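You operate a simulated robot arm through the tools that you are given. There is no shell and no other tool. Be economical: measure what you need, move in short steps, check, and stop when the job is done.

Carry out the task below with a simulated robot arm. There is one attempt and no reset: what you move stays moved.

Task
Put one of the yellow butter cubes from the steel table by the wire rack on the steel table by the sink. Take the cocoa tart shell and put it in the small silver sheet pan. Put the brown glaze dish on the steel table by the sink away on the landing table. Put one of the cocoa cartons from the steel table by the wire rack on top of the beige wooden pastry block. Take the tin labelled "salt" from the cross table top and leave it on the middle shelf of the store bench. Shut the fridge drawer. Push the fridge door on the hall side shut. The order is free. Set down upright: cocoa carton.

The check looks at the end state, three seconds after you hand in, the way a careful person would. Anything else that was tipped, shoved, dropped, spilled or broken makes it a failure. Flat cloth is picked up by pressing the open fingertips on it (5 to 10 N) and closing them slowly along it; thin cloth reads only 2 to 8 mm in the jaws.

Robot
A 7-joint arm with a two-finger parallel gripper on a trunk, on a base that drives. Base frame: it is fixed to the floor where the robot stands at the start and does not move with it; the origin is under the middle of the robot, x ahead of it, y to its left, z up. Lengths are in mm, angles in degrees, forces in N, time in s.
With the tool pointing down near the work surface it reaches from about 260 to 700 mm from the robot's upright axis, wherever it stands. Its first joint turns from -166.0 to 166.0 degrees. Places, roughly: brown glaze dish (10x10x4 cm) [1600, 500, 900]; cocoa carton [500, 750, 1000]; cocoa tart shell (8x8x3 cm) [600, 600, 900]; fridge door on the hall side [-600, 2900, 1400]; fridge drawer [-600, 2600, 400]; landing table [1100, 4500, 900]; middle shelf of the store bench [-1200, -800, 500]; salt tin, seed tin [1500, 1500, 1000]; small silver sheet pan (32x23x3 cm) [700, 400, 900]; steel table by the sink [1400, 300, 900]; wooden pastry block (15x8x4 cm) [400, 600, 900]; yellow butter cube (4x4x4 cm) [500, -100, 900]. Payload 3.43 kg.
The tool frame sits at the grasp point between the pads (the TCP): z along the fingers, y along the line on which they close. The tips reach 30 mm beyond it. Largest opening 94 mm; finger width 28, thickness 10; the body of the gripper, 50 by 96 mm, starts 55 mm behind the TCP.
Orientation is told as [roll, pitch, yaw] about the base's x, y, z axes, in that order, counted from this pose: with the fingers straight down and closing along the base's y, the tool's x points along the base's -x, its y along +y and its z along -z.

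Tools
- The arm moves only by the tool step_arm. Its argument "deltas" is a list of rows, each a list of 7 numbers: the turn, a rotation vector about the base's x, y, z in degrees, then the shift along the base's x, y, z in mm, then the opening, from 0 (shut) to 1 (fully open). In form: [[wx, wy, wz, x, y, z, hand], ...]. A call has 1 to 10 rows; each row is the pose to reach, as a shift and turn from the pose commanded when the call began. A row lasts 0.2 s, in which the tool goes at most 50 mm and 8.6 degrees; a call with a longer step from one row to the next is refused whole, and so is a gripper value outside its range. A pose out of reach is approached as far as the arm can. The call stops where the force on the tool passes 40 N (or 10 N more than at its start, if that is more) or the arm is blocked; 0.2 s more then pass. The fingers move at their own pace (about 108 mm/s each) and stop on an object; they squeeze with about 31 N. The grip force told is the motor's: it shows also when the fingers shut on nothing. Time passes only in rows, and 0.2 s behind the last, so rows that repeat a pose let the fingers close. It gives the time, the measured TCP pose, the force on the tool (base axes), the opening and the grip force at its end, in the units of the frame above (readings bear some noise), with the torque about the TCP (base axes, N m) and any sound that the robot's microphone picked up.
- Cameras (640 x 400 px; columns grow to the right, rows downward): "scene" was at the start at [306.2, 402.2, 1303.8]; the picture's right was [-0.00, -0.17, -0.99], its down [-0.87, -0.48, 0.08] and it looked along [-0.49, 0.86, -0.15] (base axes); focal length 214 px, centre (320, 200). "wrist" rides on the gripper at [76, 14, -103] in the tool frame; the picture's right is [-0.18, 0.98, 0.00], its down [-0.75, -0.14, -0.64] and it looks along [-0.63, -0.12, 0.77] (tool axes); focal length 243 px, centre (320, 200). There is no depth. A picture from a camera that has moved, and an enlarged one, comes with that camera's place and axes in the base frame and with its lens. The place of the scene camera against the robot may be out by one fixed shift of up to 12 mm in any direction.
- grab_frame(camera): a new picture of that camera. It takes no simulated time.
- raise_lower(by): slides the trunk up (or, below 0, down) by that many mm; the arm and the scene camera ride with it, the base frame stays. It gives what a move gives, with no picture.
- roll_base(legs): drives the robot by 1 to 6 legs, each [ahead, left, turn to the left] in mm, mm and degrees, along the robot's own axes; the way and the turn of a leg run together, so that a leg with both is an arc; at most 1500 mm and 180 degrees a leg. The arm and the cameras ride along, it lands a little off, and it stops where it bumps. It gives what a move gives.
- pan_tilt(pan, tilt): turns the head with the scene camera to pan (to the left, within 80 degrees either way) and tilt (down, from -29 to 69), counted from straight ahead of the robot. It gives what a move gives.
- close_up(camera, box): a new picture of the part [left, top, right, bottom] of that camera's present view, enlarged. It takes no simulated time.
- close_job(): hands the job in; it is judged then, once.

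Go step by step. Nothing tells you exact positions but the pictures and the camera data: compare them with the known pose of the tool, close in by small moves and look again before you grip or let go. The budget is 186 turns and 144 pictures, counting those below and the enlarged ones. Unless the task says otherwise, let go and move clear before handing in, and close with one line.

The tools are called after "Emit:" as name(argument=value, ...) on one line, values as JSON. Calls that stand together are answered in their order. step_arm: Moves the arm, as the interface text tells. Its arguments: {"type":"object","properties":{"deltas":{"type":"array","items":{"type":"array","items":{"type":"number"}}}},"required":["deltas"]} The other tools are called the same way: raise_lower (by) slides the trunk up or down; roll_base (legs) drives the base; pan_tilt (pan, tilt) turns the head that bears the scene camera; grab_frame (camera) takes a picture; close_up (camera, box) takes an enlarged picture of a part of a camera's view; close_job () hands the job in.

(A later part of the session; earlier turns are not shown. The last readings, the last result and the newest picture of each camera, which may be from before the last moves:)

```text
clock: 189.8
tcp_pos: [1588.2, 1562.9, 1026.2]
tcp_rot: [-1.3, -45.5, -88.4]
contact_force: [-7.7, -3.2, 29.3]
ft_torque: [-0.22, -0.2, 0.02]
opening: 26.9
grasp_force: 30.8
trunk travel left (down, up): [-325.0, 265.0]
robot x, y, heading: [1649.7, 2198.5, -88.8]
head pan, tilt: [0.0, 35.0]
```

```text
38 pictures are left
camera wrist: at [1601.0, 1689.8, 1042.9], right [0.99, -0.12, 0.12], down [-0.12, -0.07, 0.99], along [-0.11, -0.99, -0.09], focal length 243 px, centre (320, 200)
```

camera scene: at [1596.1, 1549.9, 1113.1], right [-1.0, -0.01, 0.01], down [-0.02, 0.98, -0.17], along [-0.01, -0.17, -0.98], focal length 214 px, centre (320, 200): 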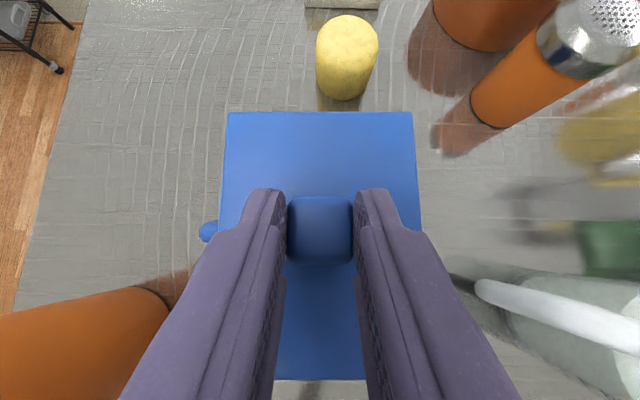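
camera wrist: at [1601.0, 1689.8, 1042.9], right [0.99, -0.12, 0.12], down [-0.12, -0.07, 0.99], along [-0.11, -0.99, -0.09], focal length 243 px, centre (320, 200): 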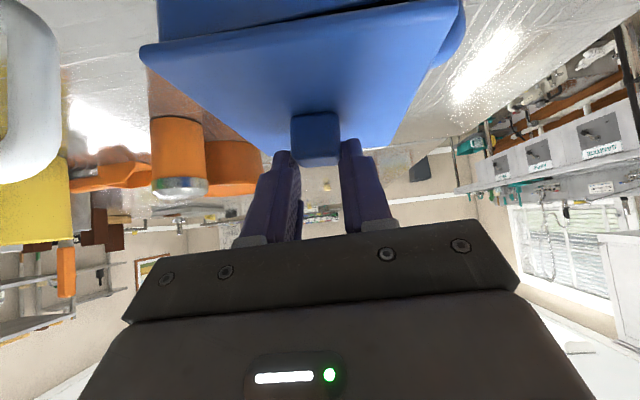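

Seated within a millimetre; a bit more press to hear it snap.

Emit:
step_arm(deltas=[[0, 0, 0, 0, 0, -2, 0.15], [0, 0, 0, 0, 0, -4, 0.15]])

```text
clock: 190.3
tcp_pos: [1588.8, 1563.8, 1019.6]
tcp_rot: [-1.2, -45.2, -88.2]
contact_force: [-7.0, -6.9, 29.8]
ft_torque: [-0.58, -0.45, -0.26]
opening: 27.7
grasp_force: 30.4
trunk travel left (down, up): [-325.0, 265.0]
robot x, y, heading: [1645.6, 2195.5, -88.8]
head pan, tilt: [0.0, 35.0]
```

Now release and back away diagonally to inspect the lid.

Emit:
step_arm(deltas=[[0, 0, 0, 0, 0, 3, 0.15], [0, 0, 0, 0, 0, 4, 0.4], [0, 0, 0, 0, 0, 4, 0.7], [0, 0, 0, 0, 25, 30, 0.7], [0, 0, 0, 0, 55, 60, 0.7], [0, 0, 0, 0, 85, 90, 0.7], [0, 0, 0, 0, 115, 120, 1]])

Emit:
close_up(camera="scene", box=[220, 60, 440, 240])

Emit:
close_up(camera="wrist", box=[180, 0, 420, 130])

```text
clock: 191.9
tcp_pos: [1590.0, 1678.0, 1138.8]
tcp_rot: [-1.2, -45.1, -88.2]
contact_force: [0.7, -0.3, 0.0]
ft_torque: [0.0, 0.0, -0.02]
opening: 93.9
grasp_force: 0.1
trunk travel left (down, up): [-325.0, 265.0]
robot x, y, heading: [1649.9, 2196.1, -89.1]
head pan, tilt: [0.0, 35.0]
```

```text
2.22 times, centred on (330, 150) of scene
camera zoom: at [1594.6, 1667.2, 1210.3], right [-1.0, -0.01, 0.02], down [-0.02, 0.98, -0.17], along [-0.01, -0.18, -0.98], focal length 477 px, centre (298, 311)
```

zoom: 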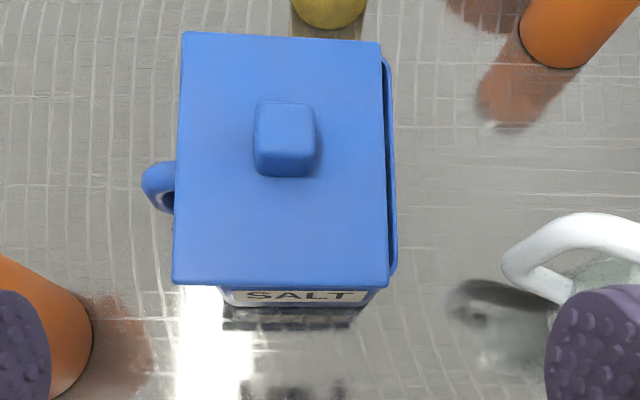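

```text
2.67 times, centred on (300, 65) of wrist
camera zoom: at [1601.3, 1807.2, 1157.5], right [0.99, -0.12, 0.12], down [-0.12, -0.08, 0.99], along [-0.11, -0.99, -0.09], focal length 647 px, centre (373, 560)
```

zoom: 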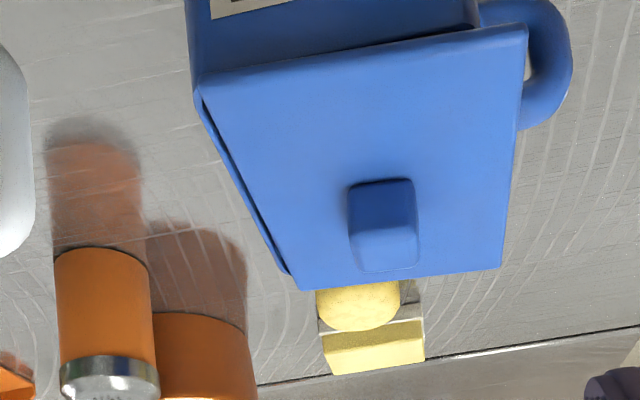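

The lid lies shifted ~7 mm toward +x. I plan to work from the table's end (robot at ≈[2190,1550], facing −x): re-seat the lid there, then carry the tin by its handle, whose loop plane suits the gripper. First straighten the tool and drive there.

Emit:
step_arm(deltas=[[0, 0, 0, 5, 45, 15, 1], [8, 0, 0, 15, 80, 20, 1], [16, 0, 0, 25, 110, 20, 1], [24, 0, 0, 35, 140, 20, 1], [32, 0, 0, 45, 170, 20, 1], [40, 0, 0, 50, 195, 20, 1], [45, 0, 0, 55, 210, 20, 1], [45, 0, 0, 55, 210, 20, 1]])

Emit:
roll_base(legs=[[0, 540, 0], [0, 0, -91], [0, 645, 0]])

Emit:
grab_frame(camera="wrist")

```text
clock: 193.8
tcp_pos: [1643.3, 1888.5, 1157.7]
tcp_rot: [0.1, 0.0, -88.8]
contact_force: [0.5, -0.4, 0.0]
ft_torque: [0.0, -0.03, -0.02]
opening: 94.3
grasp_force: 0.0
trunk travel left (down, up): [-325.0, 265.0]
robot x, y, heading: [1651.1, 2198.5, -88.9]
head pan, tilt: [0.0, 35.0]
```

```text
clock: 203.9
tcp_pos: [1884.9, 1586.3, 1157.9]
tcp_rot: [0.0, -0.1, -179.5]
contact_force: [-0.3, 0.1, -0.2]
ft_torque: [0.01, 0.0, 0.02]
opening: 93.9
grasp_force: 0.0
trunk travel left (down, up): [-325.0, 265.0]
robot x, y, heading: [2194.3, 1574.7, -179.7]
head pan, tilt: [0.0, 35.0]
```

```text
35 pictures are left
camera wrist: at [1961.6, 1573.6, 1260.6], right [-0.18, -0.98, 0.0], down [-0.75, 0.13, 0.64], along [-0.63, 0.11, -0.77], focal length 243 px, centre (320, 200)
```

wrist: 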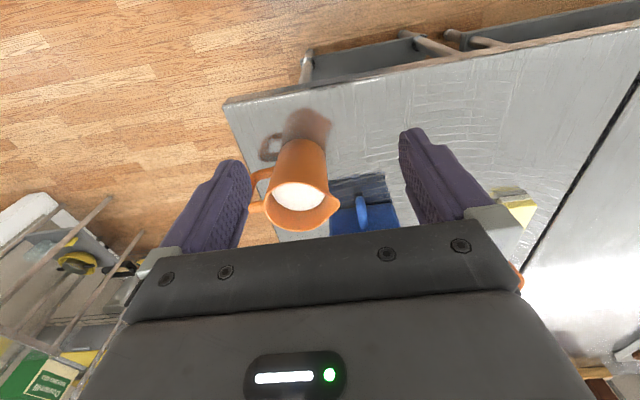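

I move over to the lid knob at height, past the jug, then look.

Emit:
step_arm(deltas=[[0, 0, 0, -20, -40, 10, 0.7], [0, 0, 0, -65, -40, 10, 0.7], [0, 0, 0, -110, -40, 10, 0.7], [0, 0, 0, -155, -40, 10, 0.7], [0, 0, 0, -200, -40, 10, 0.7], [0, 0, 0, -245, -40, 10, 0.7], [0, 0, 0, -285, -40, -10, 0.7], [0, 0, 0, -285, -40, -45, 0.7], [0, 0, 0, -285, -40, -75, 0.7]])

Emit:
grab_frame(camera="scene")

Emit:
grab_frame(camera="wrist")

```text
clock: 205.9
tcp_pos: [1598.3, 1547.3, 1082.9]
tcp_rot: [0.1, -0.1, -179.6]
contact_force: [-0.8, 0.8, 0.0]
ft_torque: [-0.03, 0.01, 0.03]
opening: 65.7
grasp_force: 0.1
trunk travel left (down, up): [-325.0, 265.0]
robot x, y, heading: [2195.3, 1578.1, -179.3]
head pan, tilt: [0.0, 35.0]
```

```text
34 pictures are left
camera scene: at [1548.6, 1542.8, 1127.5], right [-0.01, 1.0, 0.0], down [0.82, 0.01, 0.57], along [0.57, 0.01, -0.82], focal length 214 px, centre (320, 200)
```

scene: 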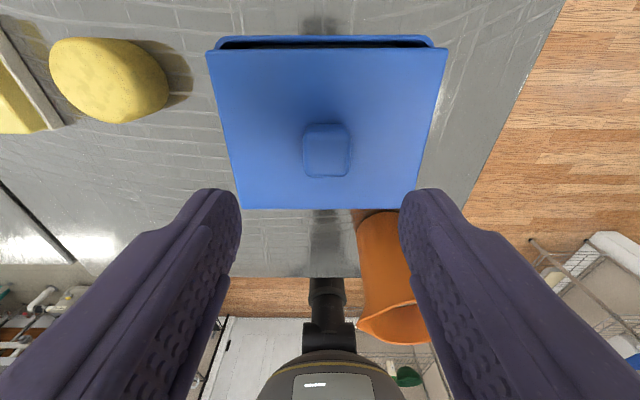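

```text
33 pictures are left
camera wrist: at [1673.9, 1534.7, 1184.6], right [-0.18, -0.98, 0.0], down [-0.75, 0.13, 0.64], along [-0.63, 0.11, -0.77], focal length 243 px, centre (320, 200)
```

wrist: 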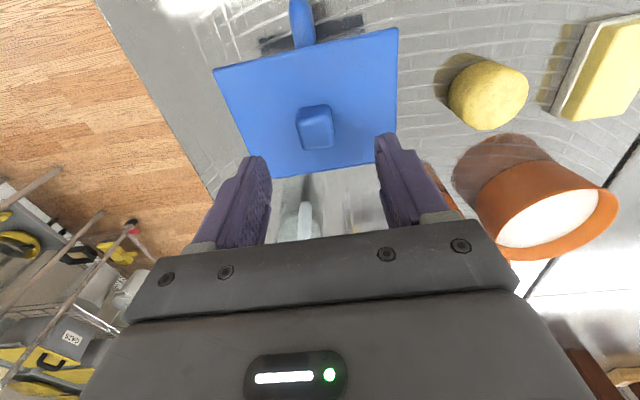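

Knob at ≈[1598,1549]. Descend, grip it, lift a few mm, shift −7 mm in x, and set it down.

Emit:
step_arm(deltas=[[0, 0, 0, 0, 2, -30, 0.6], [0, 0, 0, 0, 2, -55, 0.45], [0, 0, 0, 0, 2, -55, 0.35], [0, 0, 0, 0, 2, -55, 0.28], [0, 0, 0, 0, 2, -55, 0.22], [0, 0, 0, 0, 2, -55, 0.18], [0, 0, 0, 0, 2, -51, 0.18], [0, 0, 0, 0, 2, -48, 0.18], [0, 0, 0, -4, 2, -48, 0.18], [0, 0, 0, -7, 2, -48, 0.18]])

Emit:
grab_frame(camera="scene")

```text
clock: 208.1
tcp_pos: [1593.3, 1548.1, 1035.3]
tcp_rot: [0.0, 0.0, -179.5]
contact_force: [1.2, -0.5, -0.1]
ft_torque: [0.0, -0.02, 0.0]
opening: 26.8
grasp_force: 31.2
trunk travel left (down, up): [-325.0, 265.0]
robot x, y, heading: [2197.9, 1577.3, -179.4]
head pan, tilt: [0.0, 35.0]
```

```text
32 pictures are left
camera scene: at [1544.2, 1544.2, 1080.4], right [-0.01, 1.0, 0.0], down [0.82, 0.01, 0.57], along [0.57, 0.01, -0.82], focal length 214 px, centre (320, 200)
```

scene: 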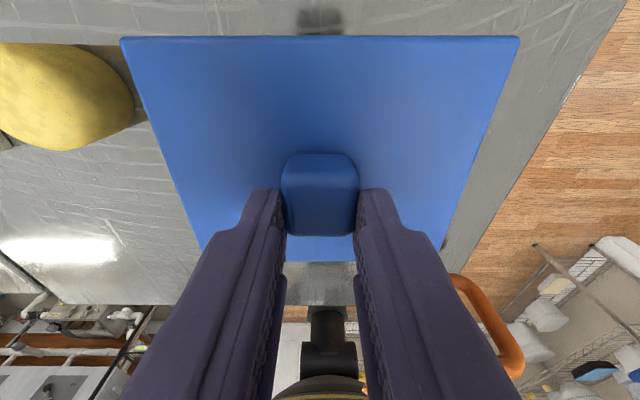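

The lid now covers the body. Lower and press it home.

Emit:
step_arm(deltas=[[0, 0, 0, 0, 0, -4, 0.18], [0, 0, 0, 0, 0, -8, 0.18], [0, 0, 0, 0, 0, -11, 0.18], [0, 0, 0, 0, 0, -13, 0.18], [0, 0, 0, 0, 0, -15, 0.18], [0, 0, 0, 0, 0, -17, 0.18]])

```text
clock: 209.5
tcp_pos: [1594.0, 1549.8, 1020.6]
tcp_rot: [0.0, -0.3, -179.5]
contact_force: [-2.7, 3.3, 31.2]
ft_torque: [0.07, 0.16, -0.12]
opening: 26.6
grasp_force: 31.2
trunk travel left (down, up): [-325.0, 265.0]
robot x, y, heading: [2197.8, 1575.9, -179.5]
head pan, tilt: [0.0, 35.0]
heard: snap
```

Snap — the lid is seated. Now release, rise, and move over the handle (≈[1660,1550], loop z 923–966).

Emit:
step_arm(deltas=[[0, 0, 0, 0, 0, 3, 0.3], [0, 0, 0, 0, 0, 4, 0.6], [0, 0, 0, 0, 0, 20, 0.6], [0, 0, 0, 0, 0, 50, 0.6], [0, 0, 0, 30, 0, 60, 0.6], [0, 0, 0, 66, 0, 60, 0.6], [0, 0, 0, 66, 0, 60, 0.6]])

Emit:
grab_frame(camera="scene")

Emit:
grab_frame(camera="wrist")

```text
clock: 211.1
tcp_pos: [1657.5, 1548.8, 1078.9]
tcp_rot: [0.0, -0.1, -179.6]
contact_force: [-0.5, -0.1, -0.2]
ft_torque: [0.0, -0.02, 0.02]
opening: 56.5
grasp_force: 0.1
trunk travel left (down, up): [-325.0, 265.0]
robot x, y, heading: [2203.1, 1576.9, -179.5]
head pan, tilt: [0.0, 35.0]
```

```text
31 pictures are left
camera scene: at [1608.3, 1543.6, 1124.0], right [-0.01, 1.0, 0.0], down [0.82, 0.01, 0.57], along [0.57, 0.01, -0.82], focal length 214 px, centre (320, 200)
```

scene: 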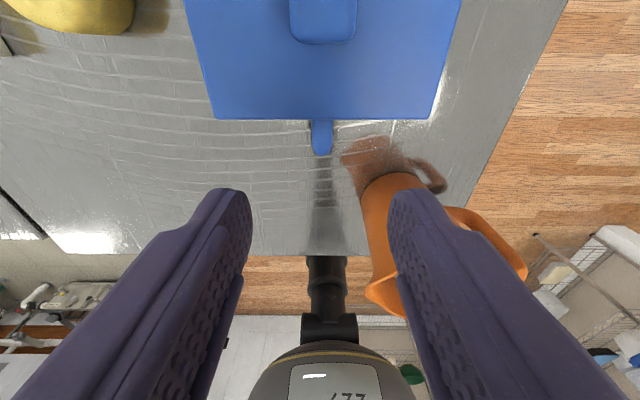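

```text
30 pictures are left
camera wrist: at [1733.6, 1535.5, 1181.1], right [-0.18, -0.98, 0.0], down [-0.75, 0.13, 0.64], along [-0.63, 0.11, -0.77], focal length 243 px, centre (320, 200)
```

wrist: 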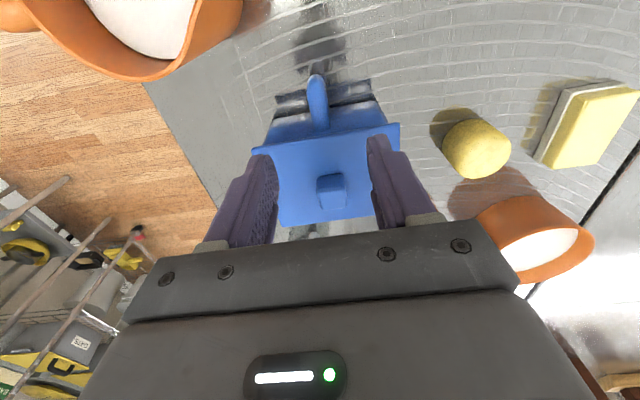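

Aligned with the handle and clear of the jug. Descend around the loop and close.

Emit:
step_arm(deltas=[[0, 0, 0, 4, 0, -35, 0.6], [0, 0, 0, 4, 0, -70, 0.6], [0, 0, 0, 4, 0, -105, 0.6], [0, 0, 0, 4, 0, -125, 0.6], [0, 0, 0, 4, 0, -135, 0.6], [0, 0, 0, 4, 0, -135, 0.45], [0, 0, 0, 4, 0, -135, 0.3], [0, 0, 0, 4, 0, -135, 0.15], [0, 0, 0, 4, 0, -135, 0.05], [0, 0, 0, 4, 0, -135, 0.05]])

Emit:
grab_frame(camera="scene")

```text
clock: 212.1
tcp_pos: [1659.0, 1546.4, 963.6]
tcp_rot: [0.0, -1.4, -179.4]
contact_force: [11.0, -0.7, 34.2]
ft_torque: [0.08, 2.7, -0.05]
opening: 56.3
grasp_force: 0.1
trunk travel left (down, up): [-325.0, 265.0]
robot x, y, heading: [2194.9, 1576.8, -179.5]
head pan, tilt: [0.0, 35.0]
stopped in row 5: the force on the tool passed its limit at 52 N (the readings are from after the stop); the commanded pose is now the measured one
```

```text
29 pictures are left
camera scene: at [1612.4, 1542.0, 1011.6], right [-0.01, 1.0, 0.0], down [0.82, 0.01, 0.57], along [0.57, 0.01, -0.82], focal length 214 px, centre (320, 200)
```

scene: 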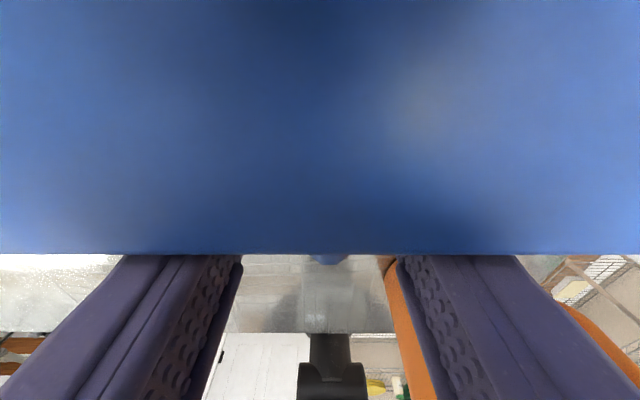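

The head camera touched the lid knob. I rise a little, swing the head aside (pan 80 lifts it), and descend again.

Emit:
step_arm(deltas=[[0, 0, 0, 0, 0, 20, 0.6], [0, 0, 0, 0, 0, 50, 0.6], [0, 0, 0, 0, 0, 80, 0.6]])

Emit:
pan_tilt(pan=80, tilt=35)

Emit:
grab_frame(camera="scene")

Emit:
close_up(camera="wrist", box=[200, 40, 440, 240])

```text
clock: 212.9
tcp_pos: [1660.3, 1547.7, 1042.0]
tcp_rot: [-0.1, -0.9, -179.3]
contact_force: [-0.5, -0.3, -0.4]
ft_torque: [-0.01, 0.0, -0.01]
opening: 56.2
grasp_force: 0.1
trunk travel left (down, up): [-325.0, 265.0]
robot x, y, heading: [2198.3, 1574.0, -179.4]
head pan, tilt: [0.0, 35.0]
```

```text
clock: 214.4
tcp_pos: [1659.1, 1547.8, 1042.1]
tcp_rot: [0.0, -1.0, -179.4]
contact_force: [0.0, -0.1, -1.4]
ft_torque: [-0.02, -0.01, -0.02]
opening: 56.4
grasp_force: 0.0
trunk travel left (down, up): [-325.0, 265.0]
robot x, y, heading: [2199.9, 1575.8, -179.3]
head pan, tilt: [80.0, 35.0]
```

```text
28 pictures are left
camera scene: at [1613.2, 1456.2, 1160.9], right [-0.02, 0.17, -0.98], down [0.81, 0.57, 0.09], along [0.58, -0.8, -0.15], focal length 214 px, centre (320, 200)
```

scene: 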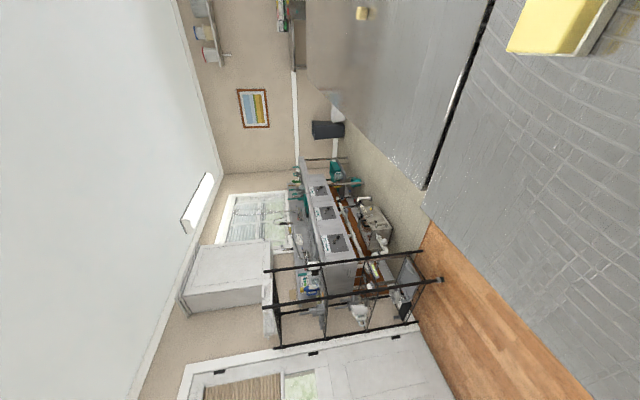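

```text
2.00 times, centred on (320, 140) of wrist
camera zoom: at [1737.4, 1535.0, 1143.2], right [-0.17, -0.98, 0.0], down [-0.74, 0.13, 0.65], along [-0.64, 0.11, -0.76], focal length 485 px, centre (320, 320)
```

zoom: 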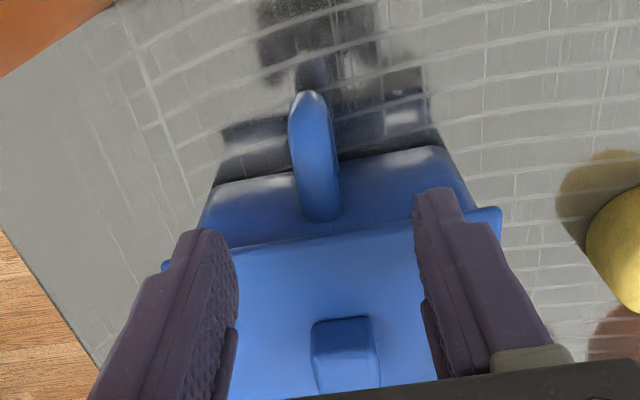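

Head is aside and the lid looks seated. Descend again around the handle and close.

Emit:
step_arm(deltas=[[0, -1, 0, 2, 1, -30, 0.6], [0, -1, 0, 2, 1, -60, 0.6], [0, -1, 0, 2, 1, -80, 0.6], [0, -1, 0, 2, 1, -92, 0.6], [0, -1, 0, 2, 1, -92, 0.45], [0, -1, 0, 2, 1, -92, 0.3], [0, -1, 0, 2, 1, -92, 0.15], [0, -1, 0, 2, 1, -92, 0.05], [0, -1, 0, 2, 1, -92, 0.05]])

```text
clock: 216.4
tcp_pos: [1658.6, 1548.4, 949.6]
tcp_rot: [0.0, 0.1, -179.4]
contact_force: [-0.8, -0.1, -0.1]
ft_torque: [-0.05, 0.09, -0.13]
opening: 20.9
grasp_force: 30.9
trunk travel left (down, up): [-325.0, 265.0]
robot x, y, heading: [2195.2, 1572.0, -179.6]
head pan, tilt: [80.0, 35.0]
```

Handle gripped (21 mm). Gentle lift test.

Emit:
step_arm(deltas=[[0, 0, 0, 0, 0, 4, 0.05], [0, 0, 0, 0, 0, 8, 0.05], [0, 0, 0, 0, 0, 14, 0.05], [0, 0, 0, 0, 0, 20, 0.05], [0, 0, 0, 0, 0, 20, 0.05]])

Emit:
grab_frame(camera="wrist")

```text
clock: 217.6
tcp_pos: [1659.1, 1547.8, 968.3]
tcp_rot: [0.1, 0.1, -179.5]
contact_force: [-0.3, -0.1, -4.6]
ft_torque: [-0.03, -0.34, -0.01]
opening: 21.0
grasp_force: 31.2
trunk travel left (down, up): [-325.0, 265.0]
robot x, y, heading: [2197.7, 1578.5, -179.5]
head pan, tilt: [80.0, 35.0]
```

```text
26 pictures are left
camera wrist: at [1734.9, 1534.9, 1071.1], right [-0.17, -0.98, 0.0], down [-0.76, 0.13, 0.64], along [-0.63, 0.11, -0.77], focal length 243 px, centre (320, 200)
```

wrist: 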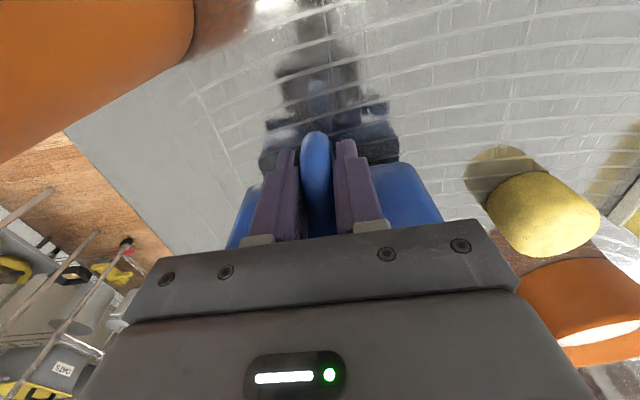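

The tin hangs level (≈0.47 kg). I raise well above the jug, retract, and take the known route round the table's right end toward the store bench.

Emit:
step_arm(deltas=[[0, 0, 0, 0, 0, 40, 0.05], [0, 0, 0, 0, 0, 80, 0.05], [0, 0, 0, 0, 0, 120, 0.05], [0, 0, 0, 0, 0, 160, 0.05], [0, 0, 0, 0, 0, 185, 0.05], [0, 0, 0, 45, 5, 185, 0.05], [0, 0, 0, 90, 10, 185, 0.05], [0, 0, 0, 135, 15, 185, 0.05], [0, 0, 0, 180, 20, 185, 0.05], [0, 0, 0, 220, 20, 185, 0.05]])

Emit:
roll_base(legs=[[0, 1330, 0], [0, 1330, 0], [1200, 0, 0]])

Emit:
grab_frame(camera="wrist")

```text
clock: 219.8
tcp_pos: [1880.0, 1567.0, 1153.8]
tcp_rot: [-0.1, 0.0, -179.4]
contact_force: [0.8, 0.3, -4.6]
ft_torque: [0.02, -0.33, -0.02]
opening: 20.5
grasp_force: 31.0
trunk travel left (down, up): [-325.0, 265.0]
robot x, y, heading: [2196.3, 1577.7, -179.4]
head pan, tilt: [80.0, 35.0]
```

```text
clock: 238.4
tcp_pos: [739.9, -1150.8, 1152.6]
tcp_rot: [0.0, 0.1, -177.0]
contact_force: [0.2, -0.1, -5.2]
ft_torque: [0.0, -0.37, 0.03]
opening: 21.0
grasp_force: 31.0
trunk travel left (down, up): [-325.0, 265.0]
robot x, y, heading: [1061.2, -1122.2, -176.9]
head pan, tilt: [80.0, 35.0]
```

```text
25 pictures are left
camera wrist: at [815.7, -1159.9, 1255.0], right [-0.13, -0.99, 0.0], down [-0.76, 0.1, 0.64], along [-0.64, 0.08, -0.77], focal length 243 px, centre (320, 200)
```

wrist: 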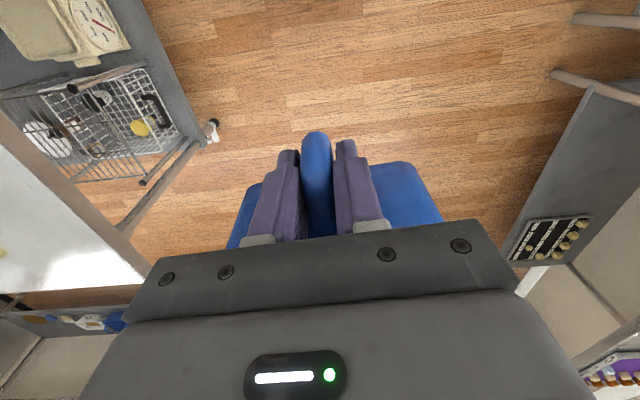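

Tin still level. I continue west, then turn right 60° so the head (kept raised beside the tin) can see the store bench.

Emit:
roll_base(legs=[[0, 0, -3], [1150, 0, 0], [0, 0, -60]])

Emit:
pan_tilt(pan=70, tilt=-25)

Emit:
grab_frame(camera="scene")

```text
clock: 247.1
tcp_pos: [-235.9, -854.9, 1151.1]
tcp_rot: [-0.1, 0.1, 120.7]
contact_force: [0.6, 0.4, -4.4]
ft_torque: [-0.29, -0.2, -0.02]
opening: 20.8
grasp_force: 30.7
trunk travel left (down, up): [-325.0, 265.0]
robot x, y, heading: [-66.3, -1130.8, 120.7]
head pan, tilt: [80.0, 35.0]
```

```text
clock: 248.4
tcp_pos: [-237.3, -854.5, 1152.8]
tcp_rot: [0.1, 0.1, 120.8]
contact_force: [0.0, 0.1, -4.9]
ft_torque: [-0.3, -0.19, -0.01]
opening: 21.1
grasp_force: 31.7
trunk travel left (down, up): [-325.0, 265.0]
robot x, y, heading: [-69.1, -1123.6, 120.5]
head pan, tilt: [70.0, -25.0]
```

```text
24 pictures are left
camera scene: at [-363.7, -767.7, 1261.4], right [0.29, 0.17, -0.94], down [0.12, -0.98, -0.14], along [-0.95, -0.07, -0.31], focal length 214 px, centre (320, 200)
```

scene: 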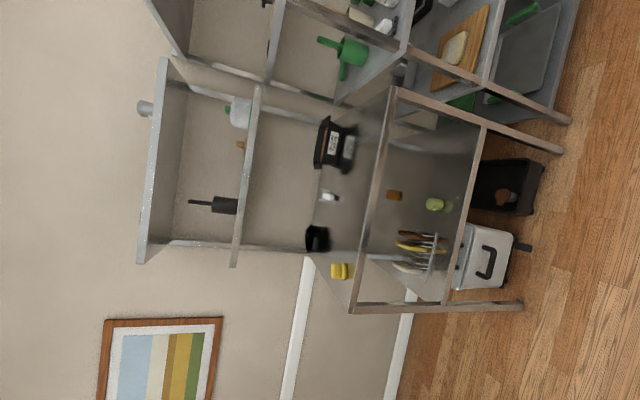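

The bench front is at x≈−985 (y≈−440…−1160), top ≈880, middle shelf ≈455; the shelf is free around y≈−610. I face it squarely, approach, and lower the trunk fully.

Emit:
roll_base(legs=[[0, 0, 59.4], [0, -514, 0], [330, 0, 0]])

Emit:
raise_lower(by=-325)

Emit:
grab_frame(camera="scene")

Emit:
grab_frame(camera="wrist")

```text
clock: 255.8
tcp_pos: [-707.0, -600.9, 1152.0]
tcp_rot: [0.1, 0.0, 179.0]
contact_force: [-0.4, 0.4, -4.1]
ft_torque: [-0.03, -0.4, -0.02]
opening: 21.0
grasp_force: 30.7
trunk travel left (down, up): [-325.0, 265.0]
robot x, y, heading: [-385.6, -602.8, 178.9]
head pan, tilt: [70.0, -25.0]
```

```text
clock: 259.0
tcp_pos: [-704.8, -601.5, 828.0]
tcp_rot: [-0.1, 0.1, 179.0]
contact_force: [0.6, -0.2, -4.4]
ft_torque: [-0.02, -0.34, -0.03]
opening: 21.1
grasp_force: 31.2
trunk travel left (down, up): [0.0, 590.0]
robot x, y, heading: [-384.1, -599.1, 178.9]
head pan, tilt: [70.0, -25.0]
```

```text
23 pictures are left
camera scene: at [-848.3, -669.9, 936.5], right [0.01, 0.34, -0.94], down [0.9, -0.41, -0.14], along [-0.44, -0.84, -0.31], focal length 214 px, centre (320, 200)
```

scene: 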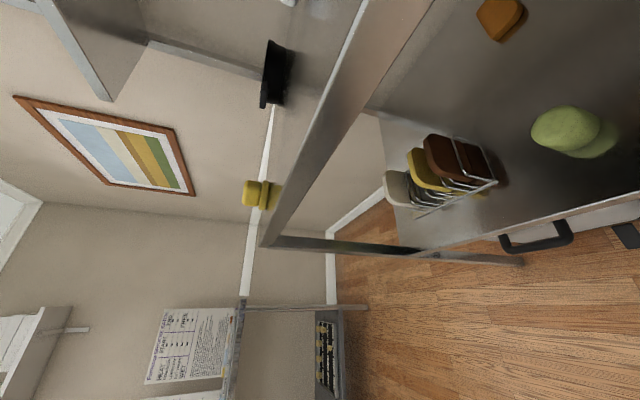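

```text
22 pictures are left
camera wrist: at [-630.4, -616.3, 930.1], right [-0.2, -0.98, 0.0], down [-0.75, 0.15, 0.64], along [-0.63, 0.13, -0.77], focal length 243 px, centre (320, 200)
```

wrist: 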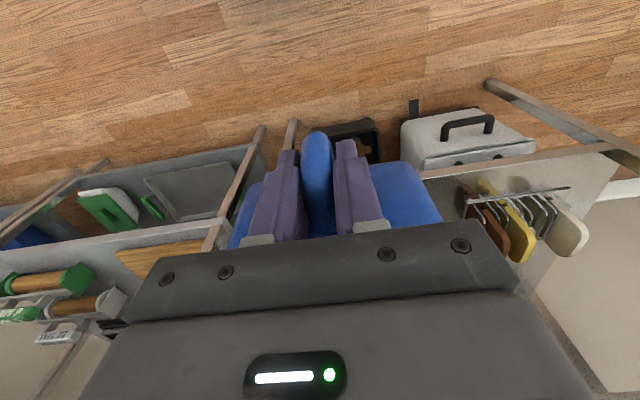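

Shelf front edge ≈ x −957, z ≈500; the spot ahead (y≈−600) is free. I lower the arm outside, to carry height just above the shelf.

Emit:
step_arm(deltas=[[0, 0, 0, -10, 0, -40, 0.05], [0, 0, 0, -20, 0, -80, 0.05], [0, 0, 0, -30, 0, -120, 0.05], [0, 0, 0, -40, 0, -160, 0.05], [0, 0, 0, -40, 0, -200, 0.05], [0, 0, 0, -40, 0, -230, 0.05], [0, 0, 0, -40, 0, -250, 0.05], [0, 0, 0, -40, 0, -250, 0.05]])

Emit:
grab_frame(camera="wrist")

```text
clock: 260.8
tcp_pos: [-746.2, -602.4, 577.9]
tcp_rot: [0.0, 0.1, 179.0]
contact_force: [0.4, -0.1, -5.6]
ft_torque: [-0.02, -0.37, -0.03]
opening: 20.8
grasp_force: 30.4
trunk travel left (down, up): [0.0, 590.0]
robot x, y, heading: [-386.9, -600.6, 179.0]
head pan, tilt: [70.0, -25.0]
```

```text
21 pictures are left
camera wrist: at [-671.5, -617.6, 680.3], right [-0.2, -0.98, 0.0], down [-0.75, 0.15, 0.64], along [-0.63, 0.13, -0.77], focal length 243 px, centre (320, 200)
```

wrist: 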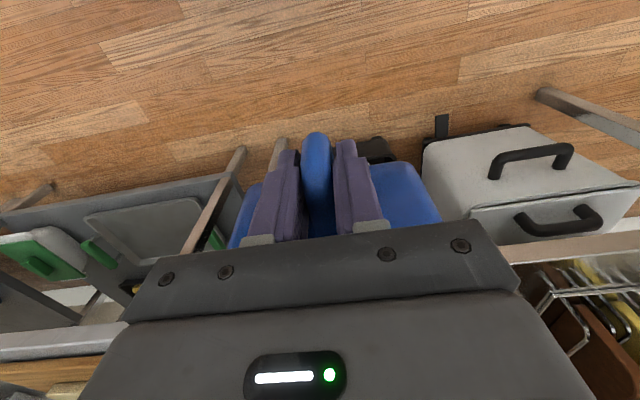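

Tin bottom is ≈25 mm above the shelf. Move forward in.

Emit:
step_arm(deltas=[[0, 0, 0, -35, 0, 0, 0.05], [0, 0, 0, -70, 0, 0, 0.05], [0, 0, 0, -105, 0, 0, 0.05], [0, 0, 0, -140, 0, 0, 0.05], [0, 0, 0, -170, 0, 0, 0.05], [0, 0, 0, -195, 0, 0, 0.05], [0, 0, 0, -210, 0, 0, 0.05]])

Emit:
grab_frame(camera="wrist")

Emit:
grab_frame(camera="scene")

```text
clock: 262.4
tcp_pos: [-958.4, -601.7, 578.4]
tcp_rot: [0.0, 0.1, 179.0]
contact_force: [0.1, -0.3, -5.6]
ft_torque: [0.01, -0.34, 0.0]
opening: 20.9
grasp_force: 30.7
trunk travel left (down, up): [0.0, 590.0]
robot x, y, heading: [-390.8, -596.7, 178.8]
head pan, tilt: [70.0, -25.0]
```

```text
20 pictures are left
camera wrist: at [-883.2, -615.2, 680.4], right [-0.2, -0.98, 0.0], down [-0.75, 0.15, 0.64], along [-0.63, 0.13, -0.77], focal length 243 px, centre (320, 200)
```

wrist: 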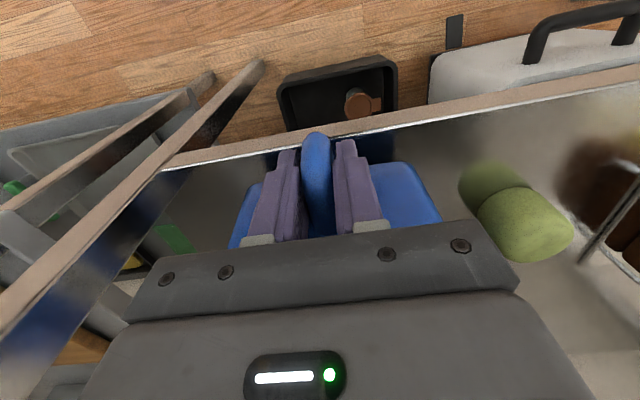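

```text
19 pictures are left
camera scene: at [-1101.0, -668.8, 686.6], right [0.01, 0.34, -0.94], down [0.9, -0.41, -0.14], along [-0.44, -0.84, -0.31], focal length 214 px, centre (320, 200)
```

scene: 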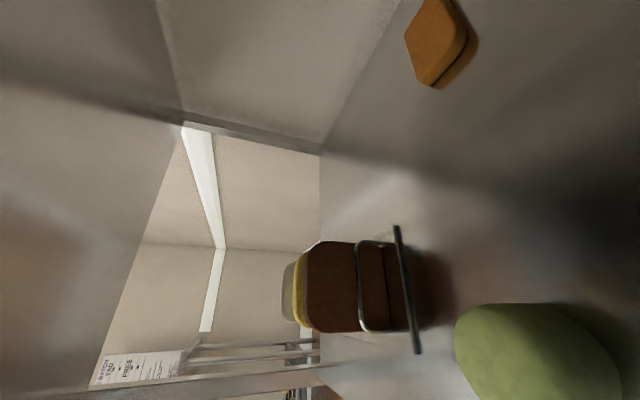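

Tin front is ~7 mm inside the edge; go 15 mm deeper and lower to contact.

Emit:
step_arm(deltas=[[0, 0, 0, -8, 0, 0, 0.05], [0, 0, 0, -16, 0, 0, 0.05], [0, 0, 0, -16, 0, -10, 0.05], [0, 0, 0, -16, 0, -17, 0.05], [0, 0, 0, -16, 0, -21, 0.05], [0, 0, 0, -16, 0, -24, 0.05]])

```text
clock: 263.8
tcp_pos: [-972.6, -601.8, 553.3]
tcp_rot: [0.0, 0.1, 179.0]
contact_force: [1.8, 0.7, 2.3]
ft_torque: [0.01, 0.39, -0.02]
opening: 21.0
grasp_force: 31.5
trunk travel left (down, up): [0.0, 590.0]
robot x, y, heading: [-388.3, -600.0, 178.8]
head pan, tilt: [70.0, -25.0]
```

Contact begins. Lower 2 mm more, release, and back straight out upward-free (fingers just open sideways, then rise past the handle).

Emit:
step_arm(deltas=[[0, 0, 0, 0, 0, -2, 0.05], [0, 0, 0, 0, 0, -2, 0.25], [0, 0, 0, 0, 0, -2, 0.45], [0, 0, 0, 0, 0, -2, 0.5], [0, 0, 0, 40, 0, 0, 0.5], [0, 0, 0, 80, 0, 0, 0.5], [0, 0, 0, 125, 0, 0, 0.5], [0, 0, 0, 170, 0, 0, 0.5], [0, 0, 0, 215, 0, 0, 0.5]])

Emit:
grab_frame(camera="scene")

```text
clock: 265.8
tcp_pos: [-756.0, -601.1, 552.8]
tcp_rot: [0.0, 0.0, 179.1]
contact_force: [0.6, -0.9, -0.2]
ft_torque: [0.02, 0.01, 0.01]
opening: 46.9
grasp_force: 0.0
trunk travel left (down, up): [0.0, 590.0]
robot x, y, heading: [-387.8, -598.4, 179.0]
head pan, tilt: [70.0, -25.0]
```

```text
18 pictures are left
camera scene: at [-899.0, -669.8, 661.6], right [0.01, 0.34, -0.94], down [0.9, -0.41, -0.14], along [-0.44, -0.84, -0.31], focal length 214 px, centre (320, 200)
```

scene: 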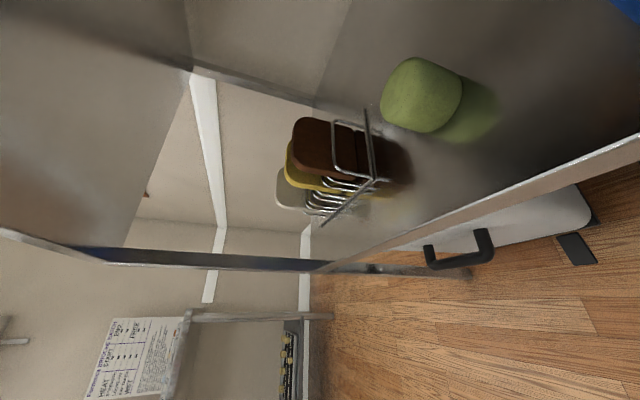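

I check the tin with the head straight, then raise the trunk for the fridge.

Emit:
pan_tilt(pan=0, tilt=-29)

Emit:
grab_frame(camera="scene")

```text
clock: 267.2
tcp_pos: [-756.9, -600.4, 552.4]
tcp_rot: [0.0, -0.1, 179.0]
contact_force: [-0.5, 0.0, -0.4]
ft_torque: [0.04, 0.03, -0.05]
opening: 47.1
grasp_force: 0.1
trunk travel left (down, up): [0.0, 590.0]
robot x, y, heading: [-383.3, -597.9, 179.1]
head pan, tilt: [0.0, -28.6]
```

```text
17 pictures are left
camera scene: at [-902.7, -603.1, 618.6], right [0.02, 1.0, 0.0], down [0.88, -0.02, -0.48], along [-0.48, 0.01, -0.88], focal length 214 px, centre (320, 200)
```

scene: 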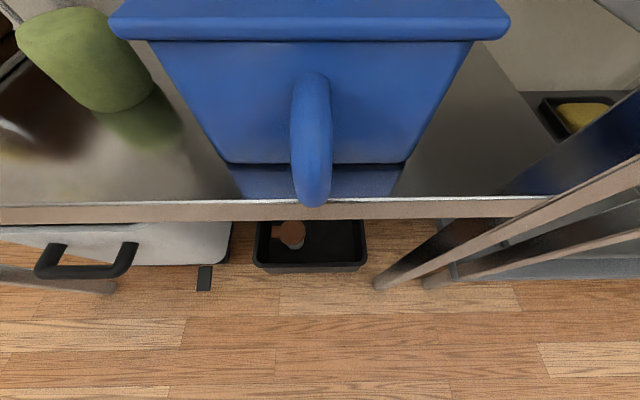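

Tin stands properly on the middle shelf with its lid on. Now I raise the trunk and arm and drive toward the fridge, looking ahead.

Emit:
raise_lower(by=325)

Emit:
step_arm(deltas=[[0, 0, 0, 10, 0, 40, 0.2], [0, 0, 0, 20, 0, 80, 0], [0, 0, 0, 30, 0, 120, 0], [0, 0, 0, 40, 0, 160, 0], [0, 0, 0, 50, 0, 200, 0], [0, 0, 0, 50, 0, 240, 0], [0, 0, 0, 50, 0, 270, 0]])

Emit:
roll_base(legs=[[-150, 0, 0], [0, -1450, 0]])

Emit:
pan_tilt(pan=-78, tilt=0)

Emit:
grab_frame(camera="scene")

```text
clock: 270.5
tcp_pos: [-756.2, -602.4, 877.9]
tcp_rot: [0.0, 0.0, 179.0]
contact_force: [1.1, 0.5, 0.3]
ft_torque: [-0.03, 0.0, -0.03]
opening: 46.9
grasp_force: 0.1
trunk travel left (down, up): [-325.0, 265.0]
robot x, y, heading: [-388.0, -600.5, 179.1]
head pan, tilt: [0.0, -28.6]
```

```text
clock: 272.1
tcp_pos: [-703.2, -599.8, 1147.6]
tcp_rot: [0.0, 0.1, 179.1]
contact_force: [-0.5, 0.2, 0.6]
ft_torque: [-0.03, -0.01, 0.0]
opening: 0.1
grasp_force: 31.2
trunk travel left (down, up): [-325.0, 265.0]
robot x, y, heading: [-387.5, -599.1, 179.1]
head pan, tilt: [0.0, -28.6]
```

```text
clock: 280.3
tcp_pos: [-512.1, 868.3, 1147.9]
tcp_rot: [0.0, 0.0, 177.7]
contact_force: [0.1, -0.3, -0.2]
ft_torque: [0.0, 0.0, -0.02]
opening: 0.0
grasp_force: 31.2
trunk travel left (down, up): [-325.0, 265.0]
robot x, y, heading: [-194.8, 862.3, 177.8]
head pan, tilt: [0.0, -28.6]
```

```text
clock: 281.8
tcp_pos: [-514.2, 869.0, 1147.2]
tcp_rot: [0.0, 0.0, 177.7]
contact_force: [0.4, -0.2, -0.3]
ft_torque: [0.01, 0.0, 0.03]
opening: 0.0
grasp_force: 31.1
trunk travel left (down, up): [-325.0, 265.0]
robot x, y, heading: [-195.2, 860.7, 177.7]
head pan, tilt: [-78.0, 0.0]
```

```text
16 pictures are left
camera scene: at [-614.9, 956.2, 1261.6], right [0.01, 0.21, 0.98], down [1.0, -0.04, 0.0], along [0.04, 0.98, -0.21], focal length 214 px, centre (320, 200)
```

scene: 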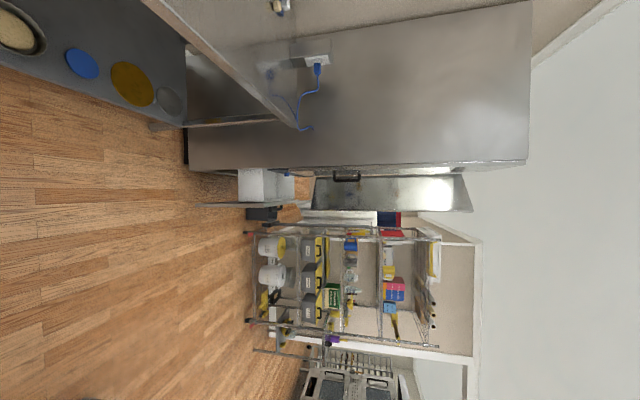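

The fridge side is at y≈2300, its front at x≈−775; the drawer is pulled out ~270 mm and the hall-side door is open at roughly 66°. I drive closer and pitch the tool horizontal (also giving a straight-ahead view).

Emit:
roll_base(legs=[[-150, -1450, 0], [0, 0, 2.3]])

Emit:
step_arm(deltas=[[0, 8.5, 0, -15, 0, 5, 0], [0, 17, 0, -35, 0, 10, 0], [0, 25.5, 0, -55, 0, 15, 0], [0, 34, 0, -75, 0, 20, 0], [0, 42.5, 0, -100, 0, 25, 0], [0, 51, 0, -125, 0, 30, 0], [0, 59.5, 0, -145, 0, 35, 0], [0, 68, 0, -165, 0, 40, 0], [0, 76.5, 0, -185, 0, 45, 0], [0, 85, 0, -200, 0, 50, 0]])

Emit:
pan_tilt(pan=-10, tilt=10)

Emit:
grab_frame(camera="scene")

```text
clock: 289.4
tcp_pos: [-315.3, 2277.1, 1146.6]
tcp_rot: [0.1, 0.2, -179.2]
contact_force: [0.5, -0.5, -0.6]
ft_torque: [0.01, 0.0, -0.02]
opening: 0.0
grasp_force: 31.1
trunk travel left (down, up): [-325.0, 265.0]
robot x, y, heading: [2.6, 2284.3, -179.3]
head pan, tilt: [-78.0, 0.0]
```

```text
clock: 291.6
tcp_pos: [-514.8, 2278.0, 1195.8]
tcp_rot: [-9.1, -85.0, -170.8]
contact_force: [-0.3, -0.6, 0.4]
ft_torque: [0.0, -0.03, 0.03]
opening: 0.0
grasp_force: 30.8
out of reach, approached as far as the arm can: row 2, 3, 4, 5, 6, 7, 8
trunk travel left (down, up): [-325.0, 265.0]
robot x, y, heading: [3.2, 2288.2, -179.2]
head pan, tilt: [-78.0, 0.0]
```

```text
clock: 293.0
tcp_pos: [-514.1, 2278.8, 1196.7]
tcp_rot: [-8.7, -84.8, -171.1]
contact_force: [0.8, 0.2, -1.1]
ft_torque: [-0.01, -0.02, 0.0]
opening: 0.0
grasp_force: 30.8
trunk travel left (down, up): [-325.0, 265.0]
robot x, y, heading: [3.5, 2288.6, -179.4]
head pan, tilt: [-10.0, 10.0]
```

```text
15 pictures are left
camera scene: at [-480.0, 2289.4, 1296.5], right [0.17, 0.98, 0.03], down [0.26, -0.02, -0.97], along [-0.95, 0.17, -0.26], focal length 214 px, centre (320, 200)
```

scene: 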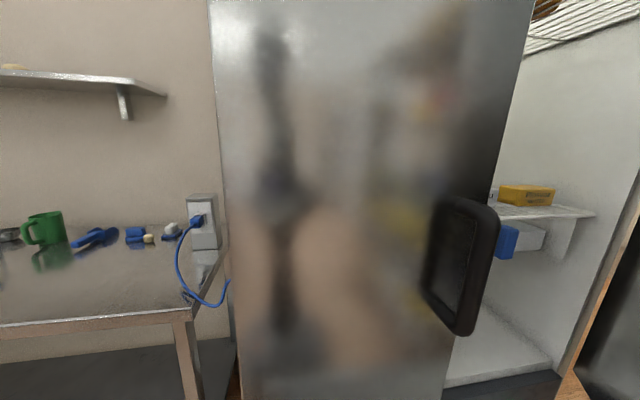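

The left door is closed (its right edge ≈ y 2610); the compartment beyond is open. I look further right at the open door.

Emit:
pan_tilt(pan=-55, tilt=15)

Emit:
grab_frame(camera="scene")

```text
clock: 294.1
tcp_pos: [-514.6, 2278.8, 1196.2]
tcp_rot: [-8.8, -84.9, -171.1]
contact_force: [0.1, 0.6, -1.0]
ft_torque: [0.02, 0.02, 0.02]
opening: 0.1
grasp_force: 31.1
trunk travel left (down, up): [-325.0, 265.0]
robot x, y, heading: [3.3, 2285.8, -179.1]
head pan, tilt: [-55.0, 15.0]
```

```text
14 pictures are left
camera scene: at [-441.6, 2349.8, 1292.6], right [0.81, 0.57, 0.08], down [0.23, -0.2, -0.95], along [-0.53, 0.79, -0.3], focal length 214 px, centre (320, 200)
```

scene: 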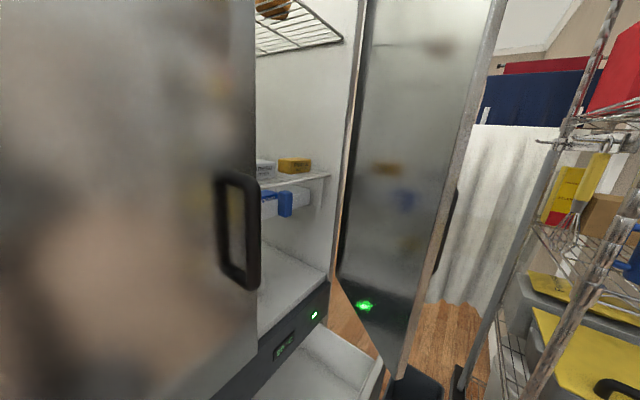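

The hall-side door: hinge ≈[−760,2969], free edge ≈[−460,2790], bottom z≈770, open ~56°. I retract a bit, drive 350 mm toward +y, then bring the closed fingers around to the door's outer side.

Emit:
step_arm(deltas=[[0, 0, 0, 30, 0, 0, 0], [0, 0, 0, 60, 0, 0, 0], [0, 0, 0, 90, 0, 0, 0]])

Emit:
roll_base(legs=[[0, -350, 0]])

```text
clock: 294.9
tcp_pos: [-472.8, 2273.8, 1168.7]
tcp_rot: [-8.8, -84.7, -171.0]
contact_force: [-0.3, -0.5, -0.8]
ft_torque: [0.02, -0.04, -0.01]
opening: 0.3
grasp_force: 31.6
out of reach, approached as far as the arm can: row 2, 3
trunk travel left (down, up): [-325.0, 265.0]
robot x, y, heading: [3.5, 2286.3, -179.0]
head pan, tilt: [-55.0, 15.0]
```

```text
clock: 297.2
tcp_pos: [-478.2, 2626.4, 1168.3]
tcp_rot: [-8.6, -84.9, -171.3]
contact_force: [0.3, 1.3, -0.1]
ft_torque: [-0.03, 0.0, 0.02]
opening: 0.0
grasp_force: 31.1
trunk travel left (down, up): [-325.0, 265.0]
robot x, y, heading: [-1.9, 2639.0, -179.3]
head pan, tilt: [-55.0, 15.0]
```

I need a little more room: back the base 90 mm, then swing the fingers past the door's free edge to its hall side.

Emit:
roll_base(legs=[[-90, 0, 0]])

Emit:
step_arm(deltas=[[0, 0, 0, 0, 40, 0, 0], [0, 0, 0, 0, 80, 0, 0], [0, 0, 0, 0, 120, 0, 0], [0, 0, 0, 0, 160, 0, 0], [0, 0, 0, 0, 200, 0, 0], [0, 0, 0, 0, 240, 0, 0], [0, 0, 0, 0, 275, 0, 0]])

Emit:
pan_tilt(pan=0, tilt=25)

Emit:
grab_frame(camera="scene")

```text
clock: 298.3
tcp_pos: [-386.1, 2627.2, 1169.7]
tcp_rot: [-9.1, -85.0, -170.9]
contact_force: [0.9, 0.3, -0.1]
ft_torque: [-0.02, 0.02, 0.01]
opening: 0.0
grasp_force: 30.8
trunk travel left (down, up): [-325.0, 265.0]
robot x, y, heading: [87.2, 2641.7, -179.3]
head pan, tilt: [-55.0, 15.0]
```

```text
clock: 299.9
tcp_pos: [-387.2, 2904.1, 1169.3]
tcp_rot: [-8.3, -84.8, -171.8]
contact_force: [0.5, 0.0, 0.6]
ft_torque: [0.01, 0.0, -0.02]
opening: 0.0
grasp_force: 30.8
trunk travel left (down, up): [-325.0, 265.0]
robot x, y, heading: [90.9, 2641.2, -179.3]
head pan, tilt: [-55.0, 15.0]
```

```text
clock: 301.1
tcp_pos: [-387.9, 2901.9, 1170.1]
tcp_rot: [-8.8, -84.9, -171.1]
contact_force: [0.1, 0.2, -0.4]
ft_torque: [-0.06, 0.0, -0.02]
opening: 0.2
grasp_force: 31.4
trunk travel left (down, up): [-325.0, 265.0]
robot x, y, heading: [89.2, 2640.6, -179.5]
head pan, tilt: [0.0, 25.0]
```

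```text
13 pictures are left
camera scene: at [-351.7, 2896.9, 1245.7], right [0.0, 1.0, 0.01], down [0.5, 0.01, -0.87], along [-0.87, 0.01, -0.5], focal length 214 px, centre (320, 200)
```

scene: 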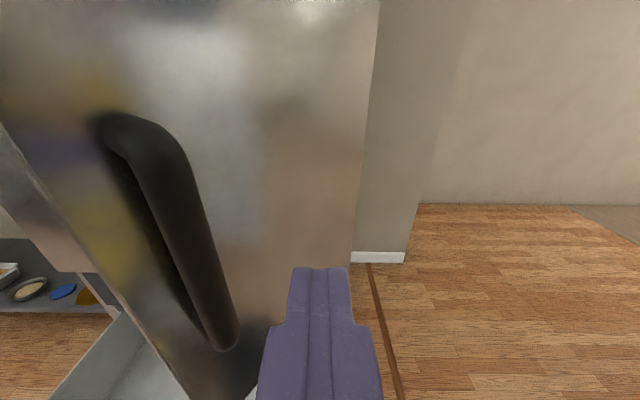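

The fingers are on the hall side of the door, right of its handle. Push forward along the door's closing arc, first part.

Emit:
step_arm(deltas=[[0, 0, 0, -45, 0, 0, 0], [0, 0, 0, -90, 0, 0, 0], [0, 0, 0, -125, 0, 0, 0], [0, 0, 0, -145, 0, 0, 0], [0, 0, 0, -155, -18, 0, 0], [0, 0, 0, -165, -36, 0, 0], [0, 0, 0, -181, -58, 0, 0], [0, 0, 0, -197, -79, 0, 0]])

Emit:
grab_frame(camera="scene")

```text
clock: 302.9
tcp_pos: [-584.8, 2823.6, 1167.8]
tcp_rot: [-8.8, -84.9, -171.0]
contact_force: [-0.3, -0.5, 0.0]
ft_torque: [-0.03, 0.0, 0.0]
opening: 0.0
grasp_force: 31.2
trunk travel left (down, up): [-325.0, 265.0]
robot x, y, heading: [88.2, 2640.8, -179.2]
head pan, tilt: [0.0, 25.0]
```

```text
12 pictures are left
camera scene: at [-548.7, 2817.6, 1243.3], right [0.0, 1.0, 0.01], down [0.5, 0.01, -0.87], along [-0.87, 0.01, -0.5], focal length 214 px, centre (320, 200)
```

scene: 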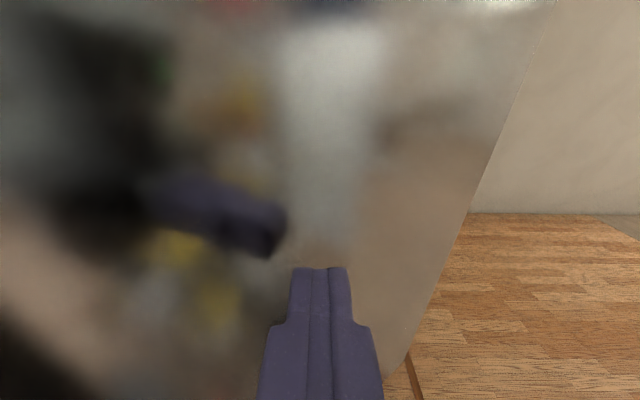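

The door is swinging shut. Continue the arc to closed and press.

Emit:
step_arm(deltas=[[0, 0, 0, -21, -16, 0, 0], [0, 0, 0, -42, -32, 0, 0], [0, 0, 0, -58, -41, 0, 0], [0, 0, 0, -75, -48, 0, 0], [0, 0, 0, -90, -54, 0, 0], [0, 0, 0, -100, -54, 0, 0], [0, 0, 0, -110, -54, 0, 0], [0, 0, 0, -120, -54, 0, 0]])

Emit:
grab_frame(camera="scene")

```text
clock: 304.7
tcp_pos: [-704.0, 2770.4, 1168.6]
tcp_rot: [-9.0, -84.8, -170.9]
contact_force: [-1.0, -0.5, 0.0]
ft_torque: [0.0, -0.01, -0.02]
opening: 0.0
grasp_force: 30.5
trunk travel left (down, up): [-325.0, 265.0]
robot x, y, heading: [90.7, 2641.9, -179.3]
head pan, tilt: [0.0, 25.0]
```

```text
11 pictures are left
camera scene: at [-668.9, 2764.7, 1244.4], right [0.0, 1.0, 0.01], down [0.5, 0.01, -0.87], along [-0.87, 0.01, -0.5], focal length 214 px, centre (320, 200)
```

scene: 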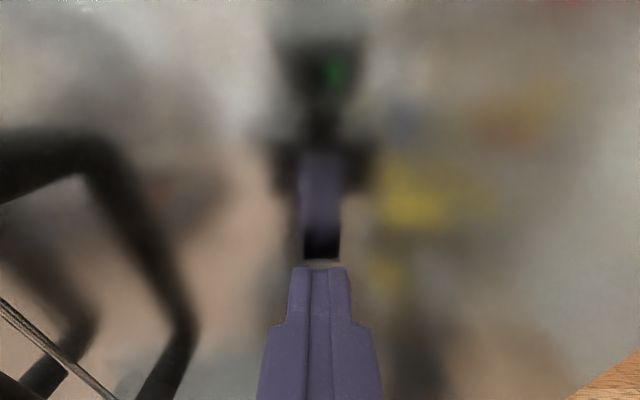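

Nearly flush: the reflection is straight ahead. Keep pressing forward until it resists.

Emit:
step_arm(deltas=[[0, 0, 0, -8, 0, 0, 0], [0, 0, 0, -16, 0, 0, 0], [0, 0, 0, -24, 0, 0, 0], [0, 0, 0, -32, 0, 0, 0], [0, 0, 0, -40, 0, 0, 0], [0, 0, 0, -48, 0, 0, 0]])

```text
clock: 305.4
tcp_pos: [-712.8, 2770.6, 1168.8]
tcp_rot: [-8.7, -84.7, -171.3]
contact_force: [33.1, -2.8, 9.8]
ft_torque: [-0.06, 0.63, 0.09]
opening: 0.0
grasp_force: 31.2
trunk travel left (down, up): [-325.0, 265.0]
robot x, y, heading: [88.7, 2637.6, -179.1]
head pan, tilt: [0.0, 25.0]
stopped in row 3: the force on the tool passed its limit at 48 N (the readings are from after the stop); the commanded pose is now the measured one
```

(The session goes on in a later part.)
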